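You operate a simulated robot arm through the tools that you are given. There is no shell and no other tool. Be economical: measure what you need, move in short steps, check, and stop when the job is done.

You run a simulated robot arm. Do the job below in one go: nothing can be reset, and whatever is moved stays where it is left.

TASK
Take the plastic bag and put it on top of the plastic sheet on the table top.
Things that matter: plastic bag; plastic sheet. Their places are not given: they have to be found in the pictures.

The check looks at the end state, three seconds after you hand in, the way a careful person would. Anything else that was tipped, shoved, dropped, spilled or broken makes it a failure. Flat cloth is picked up by pressing the open fingertips on it (5 to 10 N) and closing them slowly along it; thin cloth reads only 2 to 8 mm in the jaws.

THE ROBOT
A 6-joint arm with a two-finger parallel gripper, fixed in place. Base frame: the origin is at the foot of the arm, x ahead of it, y to its left, z up; the work surface is at about z = 0. Lengths are in m, angles in degrees, forces in N, time in s.
With the tool pointing down near the work surface it reaches from about 0.14 to 0.58 m from the base axis. Its first joint turns from -66.0 to 66.0 degrees. Payload 2.1 kg.
The TCP is the grasp point between the finger pads, 0.03 m short of the fingertips. In the tool frame z runs along the fingers and y along their closing line. The gripper opens to 0.094 m. The fingers are 0.028 m wide and 0.01 m thick; the gripper's body (0.05 by 0.096 m) begins 0.055 m behind the TCP.
Orientation is that of the tool frame in the base frame, as [roll, pitch, yaw] about the fixed x, y, z axes, in that order (R = Rz(yaw) Ry(pitch) Rx(roll)). With the fingers straight down and closing along the base's y, the tool's x points along the base's -x, its y along +y and its z along -z.

THE INTERFACE
- The arm moves only by the tool send_rows. Its argument "deltas" is a list that holds one entry, the list of rows, each a list of 7 numbers: the gripper command, from -1 (shut) to 1 (fully open), values between in proportion, then the shift along the tool's x, y, z in units of 250 mm (1.0 is 250 mm), then the turn, a rotation vector about the tool's x, y, z in units of 60 degrees (1.0 is 60 degrees). In form: [[[gripper, dx, dy, dz, ax, ay, az], ...]]. A call has 1 to 12 rows; each row is the pose to reach, as a shift and turn from the pose commanded when the call began, along the tool's axes at that moment. A call with a number of a shift or a turn outside -1 to 1 is refused whole. Rows are played at 5 a second. More than 0.05 m and 8.6 degrees between two rows, or a gripper value outside its range, and nothing of the call is played. A pose out of reach is approached as far as the arm can. The call stops where the force on the tool passes 40 N (or 10 N more than at its start, if that is more) or the arm is blocked; 0.2 s more then pass. Each finger travels about 0.072 m/s and halts on what it meets, pressing with about 22 N; the grip force reading is that of the motor and also rises with nothing between the fingers. The clock runs only during rows and for 0.2 s after the last one: add rows that repeat a pose to give the fingers time. The reply holds the time, the measured pose of the TCP, the force on the tool along the base axes, the opening and the grip force, in the units named above and with some noise.
- Cameras (640 x 400 px; columns grow to the right, rows downward): "scene" is fixed at [0.0369, -0.3589, 0.4903]; the picture's right is [0.92, -0.40, 0.00], its down [-0.20, -0.47, -0.86] and it looks along [0.34, 0.79, -0.51] (base axes); focal length 302 px, centre (320, 200). "wrist" rides on the gripper at [-0.037, 0, -0.058] in the tool frame; the picture's right is [0.00, -1.00, 0.00], its down [0.97, 0.00, -0.24] and it looks along [0.24, 0.00, 0.97] (tool axes); focal length 218 px, centre (320, 200).
- capture(camera): a new picture of that camera. It takes no simulated time.
- probe_pixels(camera, pixels): there is no depth. For up to 12 entries [column, row, z] of the newest picture of that camera ("zoom" is the newest enlarged one), the place [x, y] in the base frame at which the ray of that pixel passes the height z, good to about 0.003 m. It takes no simulated time.
- inspect(camera, box): a new picture of the part [left, top, right, bottom] of that camera's present view, enlarged. It takes no simulated time.
- job_done(): hands the job in; it is judged then, once.

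Work in short steps. Measure before you move; look again where a grasp or a placing could have gone wrong, and mend it. You have 60 turns and 26 pictures in all, those below and enlarged ones among them. Open the gripper and draw the arm clear of the work before you hand the job in, unless the task says otherwise; then end with one line.

The tools are called after "Call:" as a command line: name --argument value ..., lists and objects as JSON in quotes. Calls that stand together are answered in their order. send_rows: Moves the arm, as the interface text tells. Its arguments: {"type":"object","properties":{"deltas":{"type":"array"}},"required":["deltas"]} The other tools are called the same way: capture (camera) takes a picture; probe_pixels (camera, pixels) gives the place at which the rays of pixels pass given heights; inspect (camera, box) takes an enlarged picture of a part of a camera's view; job_done () hands the job in.

At the start:

```text
t: 0.0
ee_pos: [0.2709, 0.1227, 0.323]
ee_rot: [-180.0, 0.0, -179.9]
wrist_force: [0.1, -0.6, 0.2]
grip_width: 0.094
gripper_force: 0.0
```

scene: 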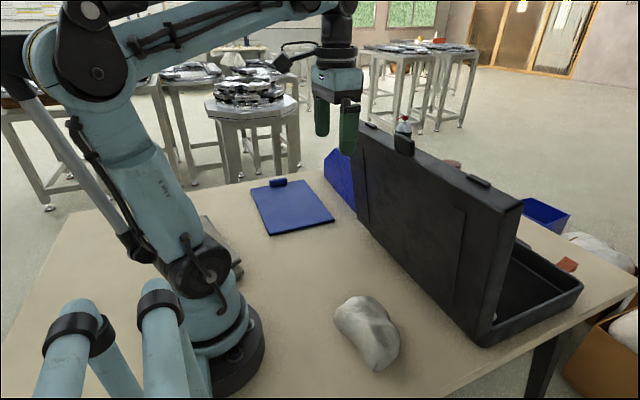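
wrist: 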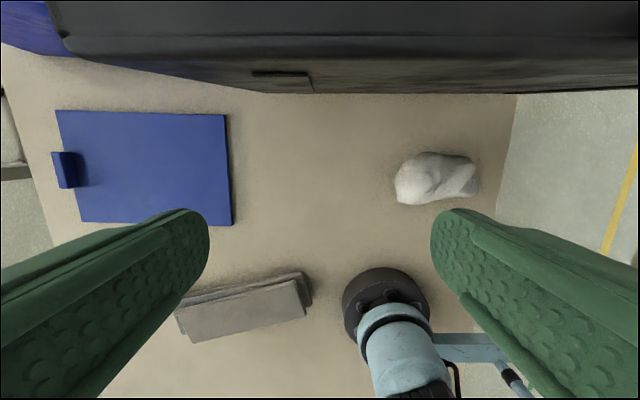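

The white bag is near scene (367,332). The blue flat object at (292,207) or the grey flat object at wrist (245,308) could be the sheet, so I'll enlarge these and measure them.

Call:
inspect --camera "wrist" --box '[20, 80, 340, 360]'

Call:
inspect --camera "scene" --box '[200, 150, 440, 390]'

Call:
probe_pixels --camera "wrist" --pixels '[[57, 111, 0.005], [226, 115, 0.005], [231, 225, 0.005], [82, 221, 0.005], [397, 185, 0.03], [476, 175, 0.03], [430, 153, 0.03], [430, 204, 0.03], [180, 320, 0.01], [310, 290, 0.01], [300, 92, 0.0], [515, 95, 0]]'

Call:
probe_pixels --camera "scene" --pixels '[[380, 370, 0.0], [334, 315, 0.02], [400, 345, 0.02], [355, 297, 0.04], [367, 332, 0.05], [250, 187, 0.005], [335, 221, 0.005], [270, 235, 0.005], [310, 180, 0.005], [278, 182, 0.02], [238, 265, 0.02]]'

```text
1.43 times, centred on (180, 220) of wrist
```

zoom: 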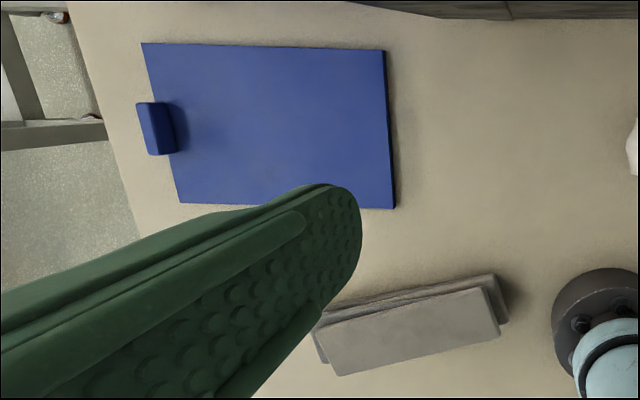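

```text
1.67 times, centred on (320, 270) of scene
```

zoom: 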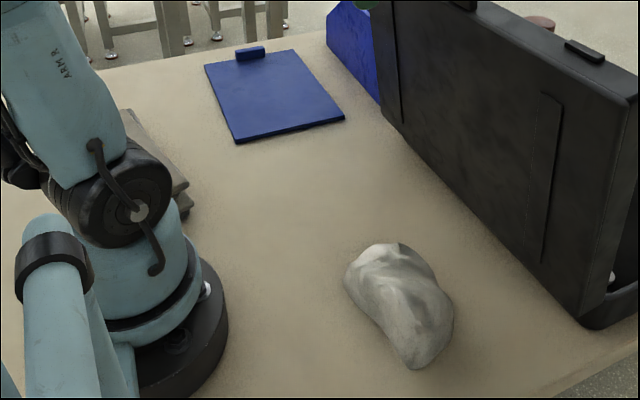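

```text
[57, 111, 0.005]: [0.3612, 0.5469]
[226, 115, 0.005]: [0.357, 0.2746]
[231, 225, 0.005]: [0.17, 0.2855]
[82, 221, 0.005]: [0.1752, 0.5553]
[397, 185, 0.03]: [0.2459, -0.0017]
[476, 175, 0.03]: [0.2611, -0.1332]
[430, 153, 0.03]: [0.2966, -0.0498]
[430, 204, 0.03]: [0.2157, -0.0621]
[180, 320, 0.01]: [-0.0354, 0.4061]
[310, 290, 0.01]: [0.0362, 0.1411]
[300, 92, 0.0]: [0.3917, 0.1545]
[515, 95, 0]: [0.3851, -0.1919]
```

```text
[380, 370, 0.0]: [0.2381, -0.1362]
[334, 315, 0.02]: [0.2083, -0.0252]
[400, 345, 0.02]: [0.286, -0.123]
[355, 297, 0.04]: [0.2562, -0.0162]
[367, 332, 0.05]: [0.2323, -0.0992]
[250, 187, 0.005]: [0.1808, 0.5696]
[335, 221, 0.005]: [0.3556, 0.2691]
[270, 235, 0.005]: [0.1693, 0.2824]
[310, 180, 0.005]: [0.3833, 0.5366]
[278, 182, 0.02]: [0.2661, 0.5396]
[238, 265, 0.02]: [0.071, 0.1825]
```

The sheet is the blue flat board, x 0.17–0.36, y 0.28–0.55. The bag is around (0.255, -0.065) with its long axis roughly along y. I'll move above it while turning 60° and descending somewhat.

Call:
send_rows --deltas '[[[1, 0.008, -0.094, 0.02, 0, 0, 0.125], [1, 0.016, -0.188, 0.05, 0, 0, 0.25], [1, 0.024, -0.282, 0.1, 0, 0, 0.375], [1, 0.032, -0.376, 0.15, 0, 0, 0.5], [1, 0.04, -0.47, 0.2, 0, 0, 0.625], [1, 0.048, -0.564, 0.25, 0, 0, 0.75], [1, 0.056, -0.658, 0.3, 0, 0, 0.875], [1, 0.064, -0.752, 0.35, 0, 0, 1.0], [1, 0.064, -0.752, 0.35, 0, 0, 1.0], [1, 0.064, -0.752, 0.35, 0, 0, 1.0]]]'

```text
t: 2.2
ee_pos: [0.2552, -0.0665, 0.2352]
ee_rot: [180.0, 0.0, 119.9]
wrist_force: [-0.5, 0.5, 0.5]
grip_width: 0.0938
gripper_force: 0.0
```

I'm above the bag; I turn the remaining 30° so the fingers close along base x, then look.

Call:
send_rows --deltas '[[[1, 0, 0, 0, 0, 0, 0.125], [1, 0, 0, 0, 0, 0, 0.25], [1, 0, 0, 0, 0, 0, 0.375], [1, 0, 0, 0, 0, 0, 0.5], [1, 0, 0, 0, 0, 0, 0.5]]]'

Call:
capture --camera "wrist"

Call:
capture --camera "scene"

```text
t: 3.4
ee_pos: [0.2537, -0.0647, 0.2357]
ee_rot: [-180.0, 0.0, 89.8]
wrist_force: [0.4, -0.3, 0.2]
grip_width: 0.094
gripper_force: 0.1
```

```text
21 pictures are left
```

wrist: 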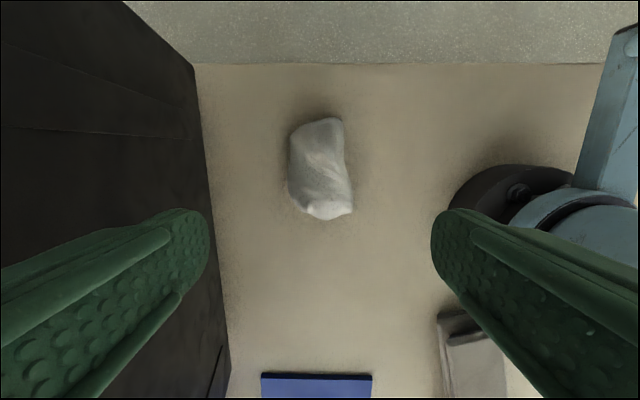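

```text
20 pictures are left
```

scene: 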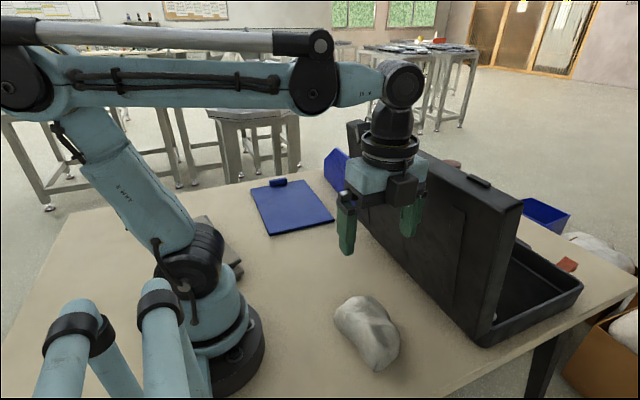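

The bag spans columns 288–353, rows 117–220 in the wrist view. I measure its outline at several heights.

Call:
probe_pixels --camera "wrist" --pixels '[[288, 190, 0.015], [353, 190, 0.015], [290, 140, 0.015], [345, 140, 0.015], [325, 117, 0.015], [328, 220, 0.015], [345, 120, 0.0], [215, 220, 0], [200, 75, 0]]'

Call:
inspect --camera "wrist" --box '[240, 90, 400, 240]'

Call:
inspect --camera "scene" --box '[300, 270, 440, 390]'

```text
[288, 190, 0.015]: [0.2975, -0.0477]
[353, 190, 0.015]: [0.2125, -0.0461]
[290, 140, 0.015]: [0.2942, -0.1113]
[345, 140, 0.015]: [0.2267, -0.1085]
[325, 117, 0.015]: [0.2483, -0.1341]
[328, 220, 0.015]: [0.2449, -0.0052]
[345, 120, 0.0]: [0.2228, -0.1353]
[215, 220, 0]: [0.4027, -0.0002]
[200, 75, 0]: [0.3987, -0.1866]
```

```text
2.67 times, centred on (320, 165) of wrist
```

zoom: 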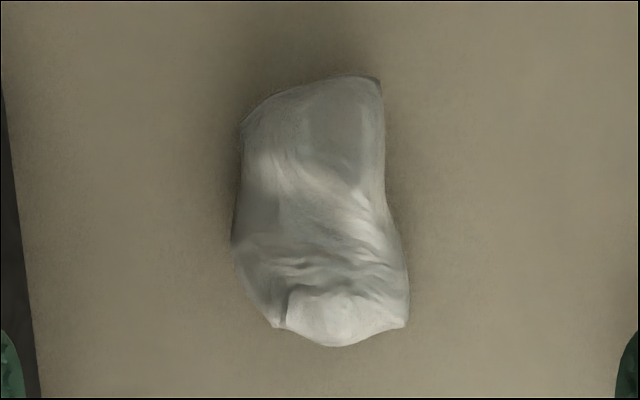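

```text
3.33 times, centred on (370, 330) of scene
```

zoom: 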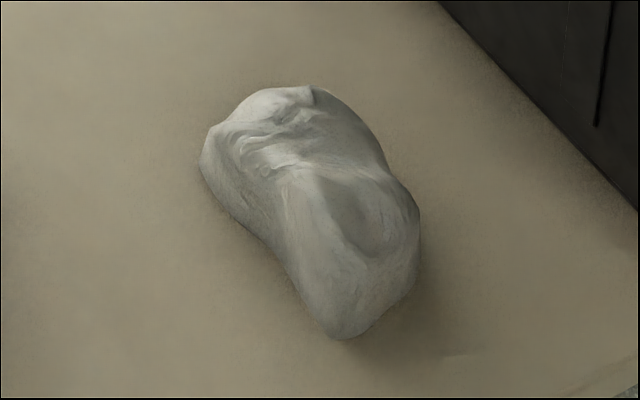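

The bag is about 0.07 m wide along x, centred near (0.257, -0.07), with its axis tilted about 5°. I align and descend to z≈0.12, then look.

Call:
send_rows --deltas '[[[1, -0.02, 0.013, 0.1, 0, 0, -0.083], [1, -0.02, 0.013, 0.22, 0, 0, -0.083], [1, -0.02, 0.013, 0.34, 0, 0, -0.083], [1, -0.02, 0.013, 0.44, 0, 0, -0.083], [1, -0.02, 0.013, 0.44, 0, 0, -0.083], [1, -0.02, 0.013, 0.44, 0, 0, -0.083]]]'

Call:
capture --camera "wrist"

Call:
capture --camera "scene"

```text
t: 4.8
ee_pos: [0.2573, -0.0704, 0.1252]
ee_rot: [-180.0, 0.0, 95.0]
wrist_force: [-0.1, -0.2, 0.5]
grip_width: 0.0939
gripper_force: 0.1
```

```text
17 pictures are left
```

wrist: 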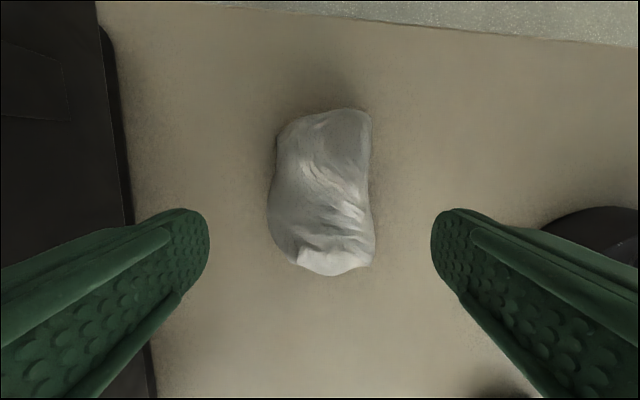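

```text
16 pictures are left
```

scene: 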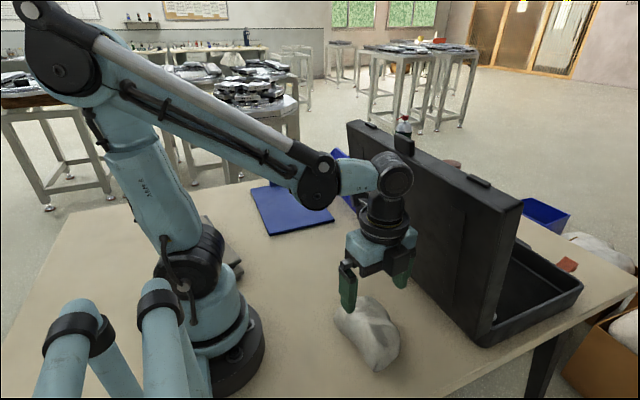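

The bag is centred between the fingers (columns 268–375). I check its row extent and width at mid-height.

Call:
probe_pixels --camera "wrist" --pixels '[[345, 108, 0.02], [330, 276, 0.02], [268, 200, 0.02], [372, 200, 0.02], [268, 200, 0.035], [372, 200, 0.035], [320, 200, 0.05]]'

```text
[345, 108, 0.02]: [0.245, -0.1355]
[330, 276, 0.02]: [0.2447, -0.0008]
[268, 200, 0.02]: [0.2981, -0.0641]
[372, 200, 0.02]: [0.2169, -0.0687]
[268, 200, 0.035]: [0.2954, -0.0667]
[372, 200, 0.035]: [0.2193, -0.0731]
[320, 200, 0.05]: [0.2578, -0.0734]
```

Width is about 0.075 m against a 0.094 m opening, centred well. I descend to z≈0.037, shifted 8 mm toward the narrower waist.

Call:
send_rows --deltas '[[[1, -0.032, 0, 0.06, 0, 0, 0], [1, -0.032, 0, 0.12, 0, 0, 0], [1, -0.032, 0, 0.18, 0, 0, 0], [1, -0.032, 0, 0.23, 0, 0, 0], [1, -0.032, 0, 0.27, 0, 0, 0], [1, -0.032, 0, 0.31, 0, 0, 0], [1, -0.032, 0, 0.352, 0, 0, 0], [1, -0.032, 0, 0.352, 0, 0, 0], [1, -0.032, 0, 0.352, 0, 0, 0]]]'

Call:
capture --camera "wrist"

```text
t: 6.8
ee_pos: [0.2586, -0.0778, 0.0379]
ee_rot: [-180.0, -0.1, 95.0]
wrist_force: [0.3, 0.0, 0.2]
grip_width: 0.0939
gripper_force: 0.0
```

```text
15 pictures are left
```

wrist: 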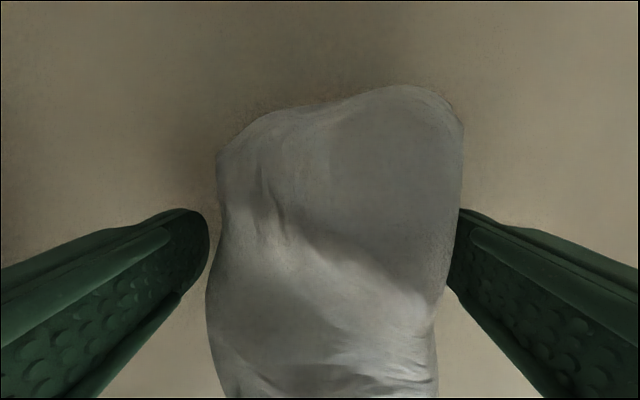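

No contact; the fingers straddle the bag. I close slowly.

Call:
send_rows --deltas '[[[0.8, 0, 0, 0, 0, 0, 0], [0.65, 0, 0, 0, 0, 0, 0], [0.5, 0, 0, 0, 0, 0, 0], [0.35, 0, 0, 0, 0, 0, 0], [0.2, 0, 0, 0, 0, 0, 0], [0.1, 0, 0, 0, 0, 0, 0], [0.1, 0, 0, 0, 0, 0, 0]]]'

```text
t: 8.4
ee_pos: [0.2589, -0.079, 0.0376]
ee_rot: [-179.9, 0.0, 95.0]
wrist_force: [-0.9, -0.4, 1.1]
grip_width: 0.0806
gripper_force: 22.1
```

The fingers stopped at 0.081 m with 22 N: the bag is held. I lift gently.

Call:
send_rows --deltas '[[[-0.2, 0, 0, 0, 0, 0, 0], [-0.2, 0, 0, -0.04, 0, 0, 0], [-0.2, 0, 0, -0.1, 0, 0, 0], [-0.2, 0, 0, -0.18, 0, 0, 0], [-0.2, 0, 0, -0.28, 0, 0, 0], [-0.2, 0, 0, -0.38, 0, 0, 0], [-0.2, 0, 0, -0.48, 0, 0, 0], [-0.2, 0, 0, -0.48, 0, 0, 0], [-0.2, 0, 0, -0.48, 0, 0, 0]]]'

Call:
capture --camera "scene"

Call:
capture --camera "wrist"

```text
t: 10.4
ee_pos: [0.2584, -0.0793, 0.1586]
ee_rot: [-180.0, 0.1, 95.0]
wrist_force: [-0.2, 0.0, -2.8]
grip_width: 0.0804
gripper_force: 21.5
```

```text
14 pictures are left
```

scene: 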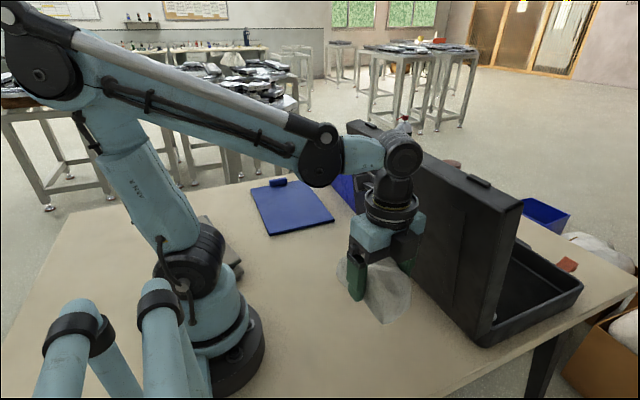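

```text
13 pictures are left
```

wrist: 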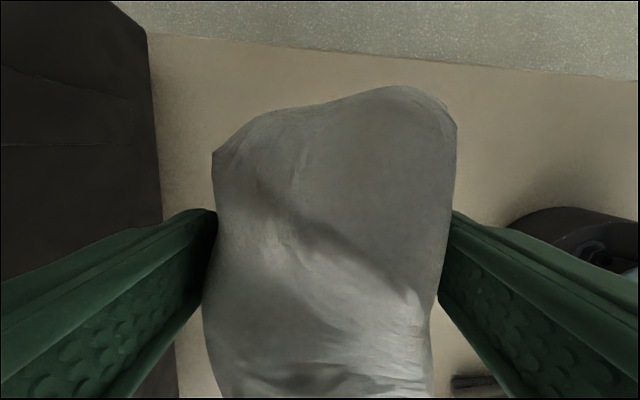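

The bag is lifted and firm (≈2.8 N). I carry it toward the sheet in two calls, keeping height.

Call:
send_rows --deltas '[[[-0.2, 0.06, 0.006, 0, 0, 0, 0], [-0.2, 0.16, 0.016, 0, 0, 0, 0], [-0.2, 0.28, 0.029, 0, 0, 0, 0], [-0.2, 0.4, 0.041, 0, 0, 0, 0], [-0.2, 0.52, 0.053, 0, 0, 0, 0], [-0.2, 0.64, 0.066, 0, 0, 0, 0], [-0.2, 0.76, 0.078, 0, 0, 0, 0], [-0.2, 0.86, 0.088, 0, 0, 0, 0], [-0.2, 0.914, 0.094, 0, 0, 0, 0], [-0.2, 0.914, 0.094, 0, 0, 0, 0]]]'

Call:
send_rows --deltas '[[[-0.2, 0.06, 0.006, 0, 0, 0, 0], [-0.2, 0.16, 0.016, 0, 0, 0, 0], [-0.2, 0.28, 0.029, 0, 0, 0, 0], [-0.2, 0.4, 0.041, 0, 0, 0, 0], [-0.2, 0.52, 0.053, 0, 0, 0, 0], [-0.2, 0.64, 0.066, 0, 0, 0, 0], [-0.2, 0.76, 0.078, 0, 0, 0, 0], [-0.2, 0.86, 0.088, 0, 0, 0, 0], [-0.2, 0.914, 0.094, 0, 0, 0, 0], [-0.2, 0.914, 0.094, 0, 0, 0, 0]]]'

Call:
capture --camera "scene"

Call:
capture --camera "wrist"

```text
t: 12.6
ee_pos: [0.2624, 0.1544, 0.1565]
ee_rot: [179.9, -0.1, 95.0]
wrist_force: [0.2, -0.1, -2.1]
grip_width: 0.0803
gripper_force: 21.5
```

```text
t: 14.8
ee_pos: [0.2638, 0.3819, 0.1579]
ee_rot: [179.9, 0.0, 95.0]
wrist_force: [-0.4, -0.5, -2.7]
grip_width: 0.0802
gripper_force: 22.1
```

```text
12 pictures are left
```

scene: 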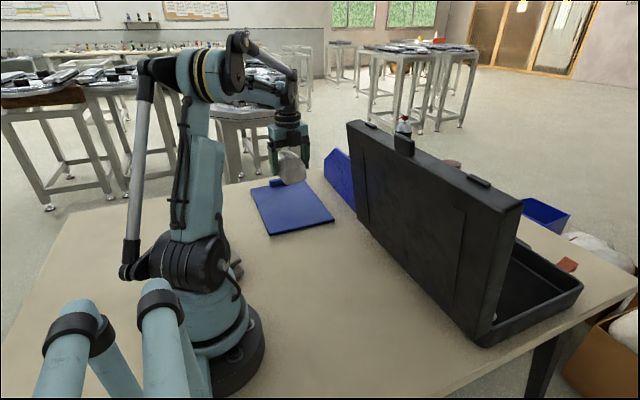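

```text
11 pictures are left
```

wrist: 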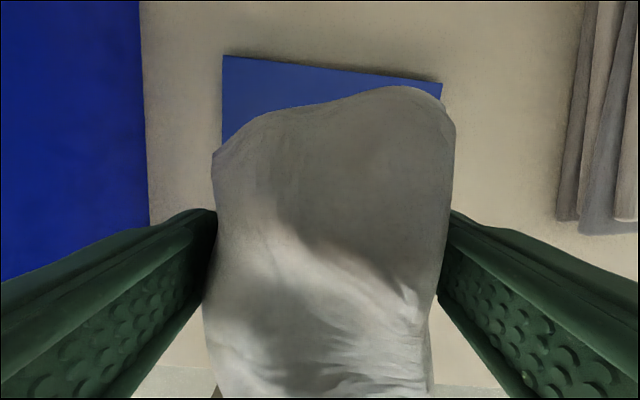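

The bag is above the sheet. Before lowering, I check how near the tall blue object (wrist column ~145) is and re-verify sheet edges.

Call:
probe_pixels --camera "wrist" --pixels '[[145, 150, 0.0], [145, 150, 0.1], [222, 56, 0.005], [442, 83, 0.005]]'

Call:
inspect --camera "scene" --box '[220, 120, 380, 250]'

```text
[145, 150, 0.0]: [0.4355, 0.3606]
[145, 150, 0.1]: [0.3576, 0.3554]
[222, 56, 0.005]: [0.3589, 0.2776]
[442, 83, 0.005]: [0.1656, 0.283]
```

```text
3.08 times, centred on (300, 185) of scene
```

zoom: 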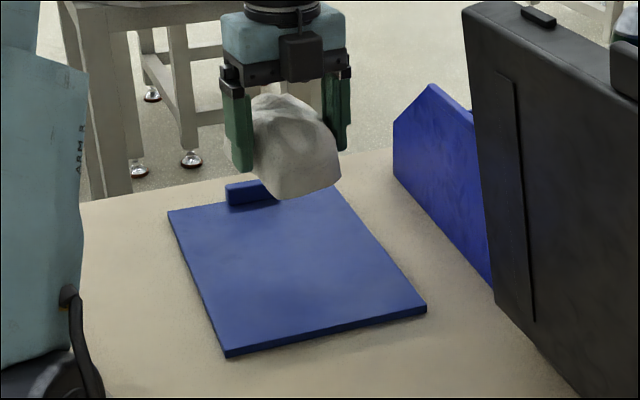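

Clearances are fine (blue object at x≥0.40). I lower to z≈0.052 first.

Call:
send_rows --deltas '[[[-0.2, 0, 0, 0.06, 0, 0, 0], [-0.2, 0, 0, 0.13, 0, 0, 0], [-0.2, 0, 0, 0.2, 0, 0, 0], [-0.2, 0, 0, 0.27, 0, 0, 0], [-0.2, 0, 0, 0.33, 0, 0, 0], [-0.2, 0, 0, 0.38, 0, 0, 0], [-0.2, 0, 0, 0.41, 0, 0, 0], [-0.2, 0, 0, 0.424, 0, 0, 0], [-0.2, 0, 0, 0.424, 0, 0, 0]]]'

Call:
inspect --camera "scene" --box '[220, 120, 380, 250]'

```text
t: 16.8
ee_pos: [0.2654, 0.3804, 0.0507]
ee_rot: [-180.0, 0.0, 95.0]
wrist_force: [0.3, -0.4, -2.3]
grip_width: 0.0803
gripper_force: 21.4
```

```text
3.08 times, centred on (300, 185) of scene
```

zoom: 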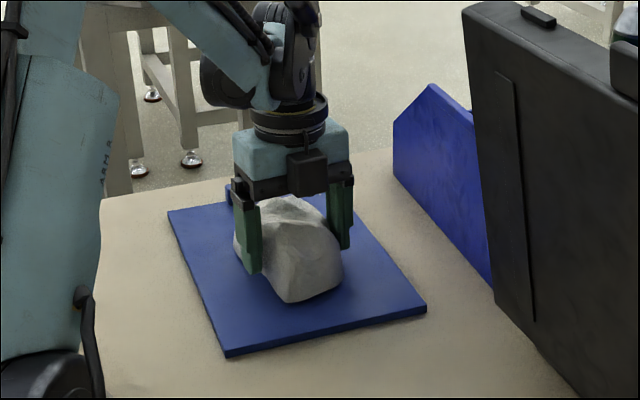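

Still hanging (-2.3 N), just above the sheet. I lower in 1 mm steps, watching for contact.

Call:
send_rows --deltas '[[[-0.2, 0, 0, 0.004, 0, 0, 0], [-0.2, 0, 0, 0.008, 0, 0, 0], [-0.2, 0, 0, 0.012, 0, 0, 0], [-0.2, 0, 0, 0.012, 0, 0, 0]]]'

```text
t: 17.8
ee_pos: [0.2652, 0.3809, 0.0497]
ee_rot: [180.0, 0.0, 95.0]
wrist_force: [-0.3, 0.7, -2.3]
grip_width: 0.0802
gripper_force: 22.0
```

Still no contact; I continue a few more millimetres.

Call:
send_rows --deltas '[[[-0.2, 0, 0, 0.004, 0, 0, 0], [-0.2, 0, 0, 0.008, 0, 0, 0], [-0.2, 0, 0, 0.012, 0, 0, 0], [-0.2, 0, 0, 0.012, 0, 0, 0]]]'

```text
t: 18.8
ee_pos: [0.2655, 0.3818, 0.0461]
ee_rot: [-179.9, -0.1, 95.0]
wrist_force: [1.0, -4.8, 27.0]
grip_width: 0.0805
gripper_force: 22.0
```

Contact made (27 N). I ease up 1.5 mm and open slowly.

Call:
send_rows --deltas '[[[-0.2, 0, 0, -0.006, 0, 0, 0], [-0.2, 0, 0, -0.006, 0, 0, 0]]]'

Call:
send_rows --deltas '[[[0.6, 0, 0, 0, 0, 0, 0], [0.75, 0, 0, 0, 0, 0, 0], [0.85, 0, 0, 0, 0, 0, 0], [1, 0, 0, 0, 0, 0, 0], [1, 0, 0, 0, 0, 0, 0], [1, 0, 0, 0, 0, 0, 0]]]'

Call:
capture --camera "wrist"

```text
t: 19.4
ee_pos: [0.265, 0.3824, 0.0459]
ee_rot: [-180.0, 0.0, 95.0]
wrist_force: [0.2, -0.3, -2.5]
grip_width: 0.0806
gripper_force: 22.1
```

```text
t: 20.8
ee_pos: [0.2656, 0.382, 0.0474]
ee_rot: [180.0, 0.1, 95.0]
wrist_force: [0.7, -0.4, 0.2]
grip_width: 0.0939
gripper_force: 0.0
```

```text
8 pictures are left
```

wrist: 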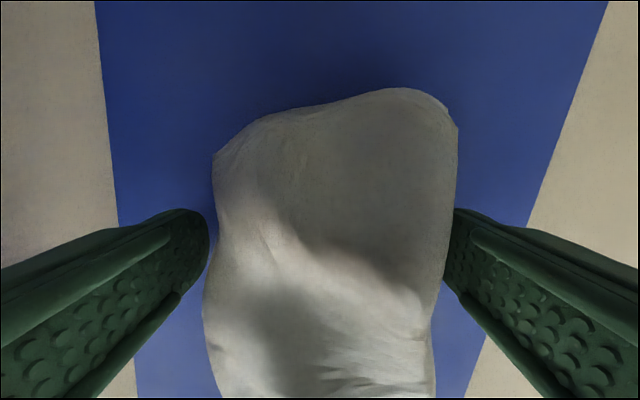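

Released, force is zero. I raise straight up, slowly at first.

Call:
send_rows --deltas '[[[1, 0, 0, -0.03, 0, 0, 0], [1, 0, 0, -0.07, 0, 0, 0], [1, 0, 0, -0.12, 0, 0, 0], [1, 0, 0, -0.18, 0, 0, 0], [1, 0, 0, -0.26, 0, 0, 0], [1, 0, 0, -0.36, 0, 0, 0], [1, 0, 0, -0.48, 0, 0, 0], [1, 0, 0, -0.6, 0, 0, 0], [1, 0, 0, -0.6, 0, 0, 0]]]'

Call:
send_rows --deltas '[[[1, -0.1, 0, 0, 0, 0, 0], [1, -0.25, 0, 0, 0, 0, 0], [1, -0.4, 0, 0, 0, 0, 0], [1, -0.55, 0, 0, 0, 0, 0], [1, -0.7, 0, 0, 0, 0, 0], [1, -0.8, 0, 0, 0, 0, 0], [1, -0.8, 0, 0, 0, 0, 0]]]'

Call:
capture --camera "scene"

Call:
inspect --camera "scene" --box '[220, 120, 380, 250]'

```text
t: 22.8
ee_pos: [0.2639, 0.3811, 0.197]
ee_rot: [-180.0, 0.0, 95.1]
wrist_force: [-0.1, 0.0, -0.6]
grip_width: 0.094
gripper_force: 0.0
```

```text
t: 24.4
ee_pos: [0.2806, 0.1844, 0.1955]
ee_rot: [180.0, 0.1, 95.0]
wrist_force: [-1.6, -0.6, -0.3]
grip_width: 0.0935
gripper_force: 0.0
```

```text
7 pictures are left
```

scene: 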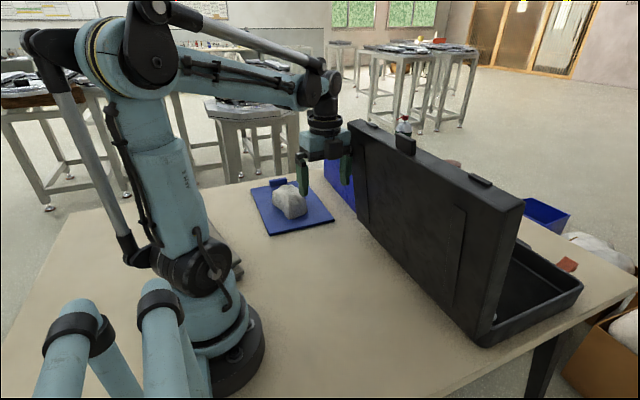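

```text
3.08 times, centred on (300, 185) of scene
```

zoom: 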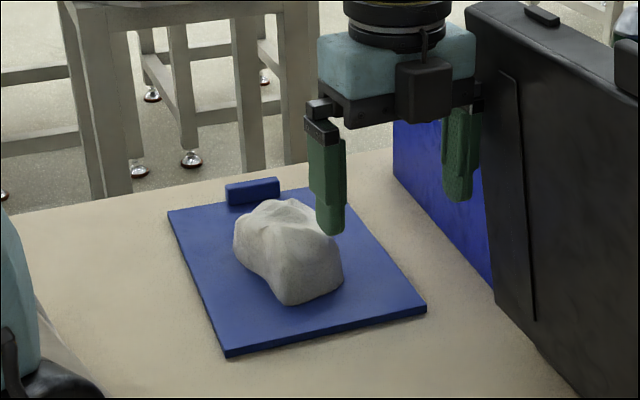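

The bag rests on the sheet, but a -1.6 N reading on x suggests the finger may be near the case lid. I move away in -x right away and compare.

Call:
send_rows --deltas '[[[1, 0, -0.06, 0, 0, 0, 0], [1, 0, -0.14, 0, 0, 0, 0], [1, 0, -0.2, -0.05, 0, 0, 0], [1, 0, -0.2, -0.15, 0, 0, 0], [1, 0, -0.2, -0.3, 0, 0, 0], [1, 0, -0.2, -0.3, 0, 0, 0]]]'

Call:
capture --camera "scene"

Call:
capture --camera "wrist"

```text
t: 25.8
ee_pos: [0.2331, 0.1781, 0.2729]
ee_rot: [180.0, 0.0, 95.1]
wrist_force: [-1.1, 0.5, -0.1]
grip_width: 0.0939
gripper_force: 0.0
```

```text
5 pictures are left
```

scene: 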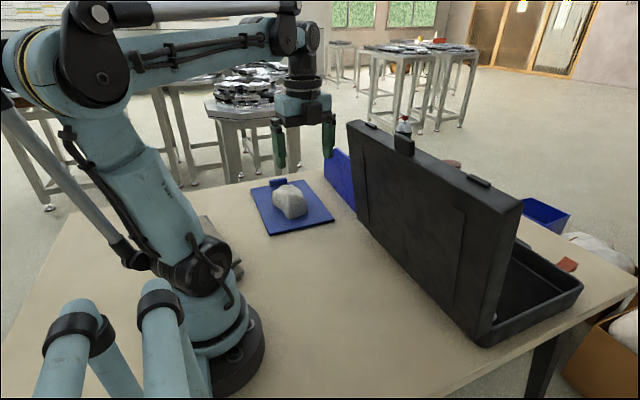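

```text
4 pictures are left
```

wrist: 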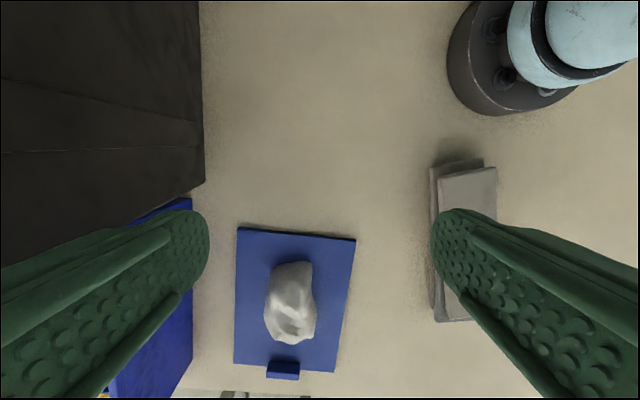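

The bag lies fully on the blue sheet at scene (290,202). The case matches the first picture, nothing else has moved, and the arm is clear with the gripper open, so I hand in.

Call:
job_done

```text
The job is handed in.
```

The plastic bag is on the blue plastic sheet, the gripper is open and the arm is clear; a finger may have brushed the case lid on the way out, but the case looks unchanged in the last picture.
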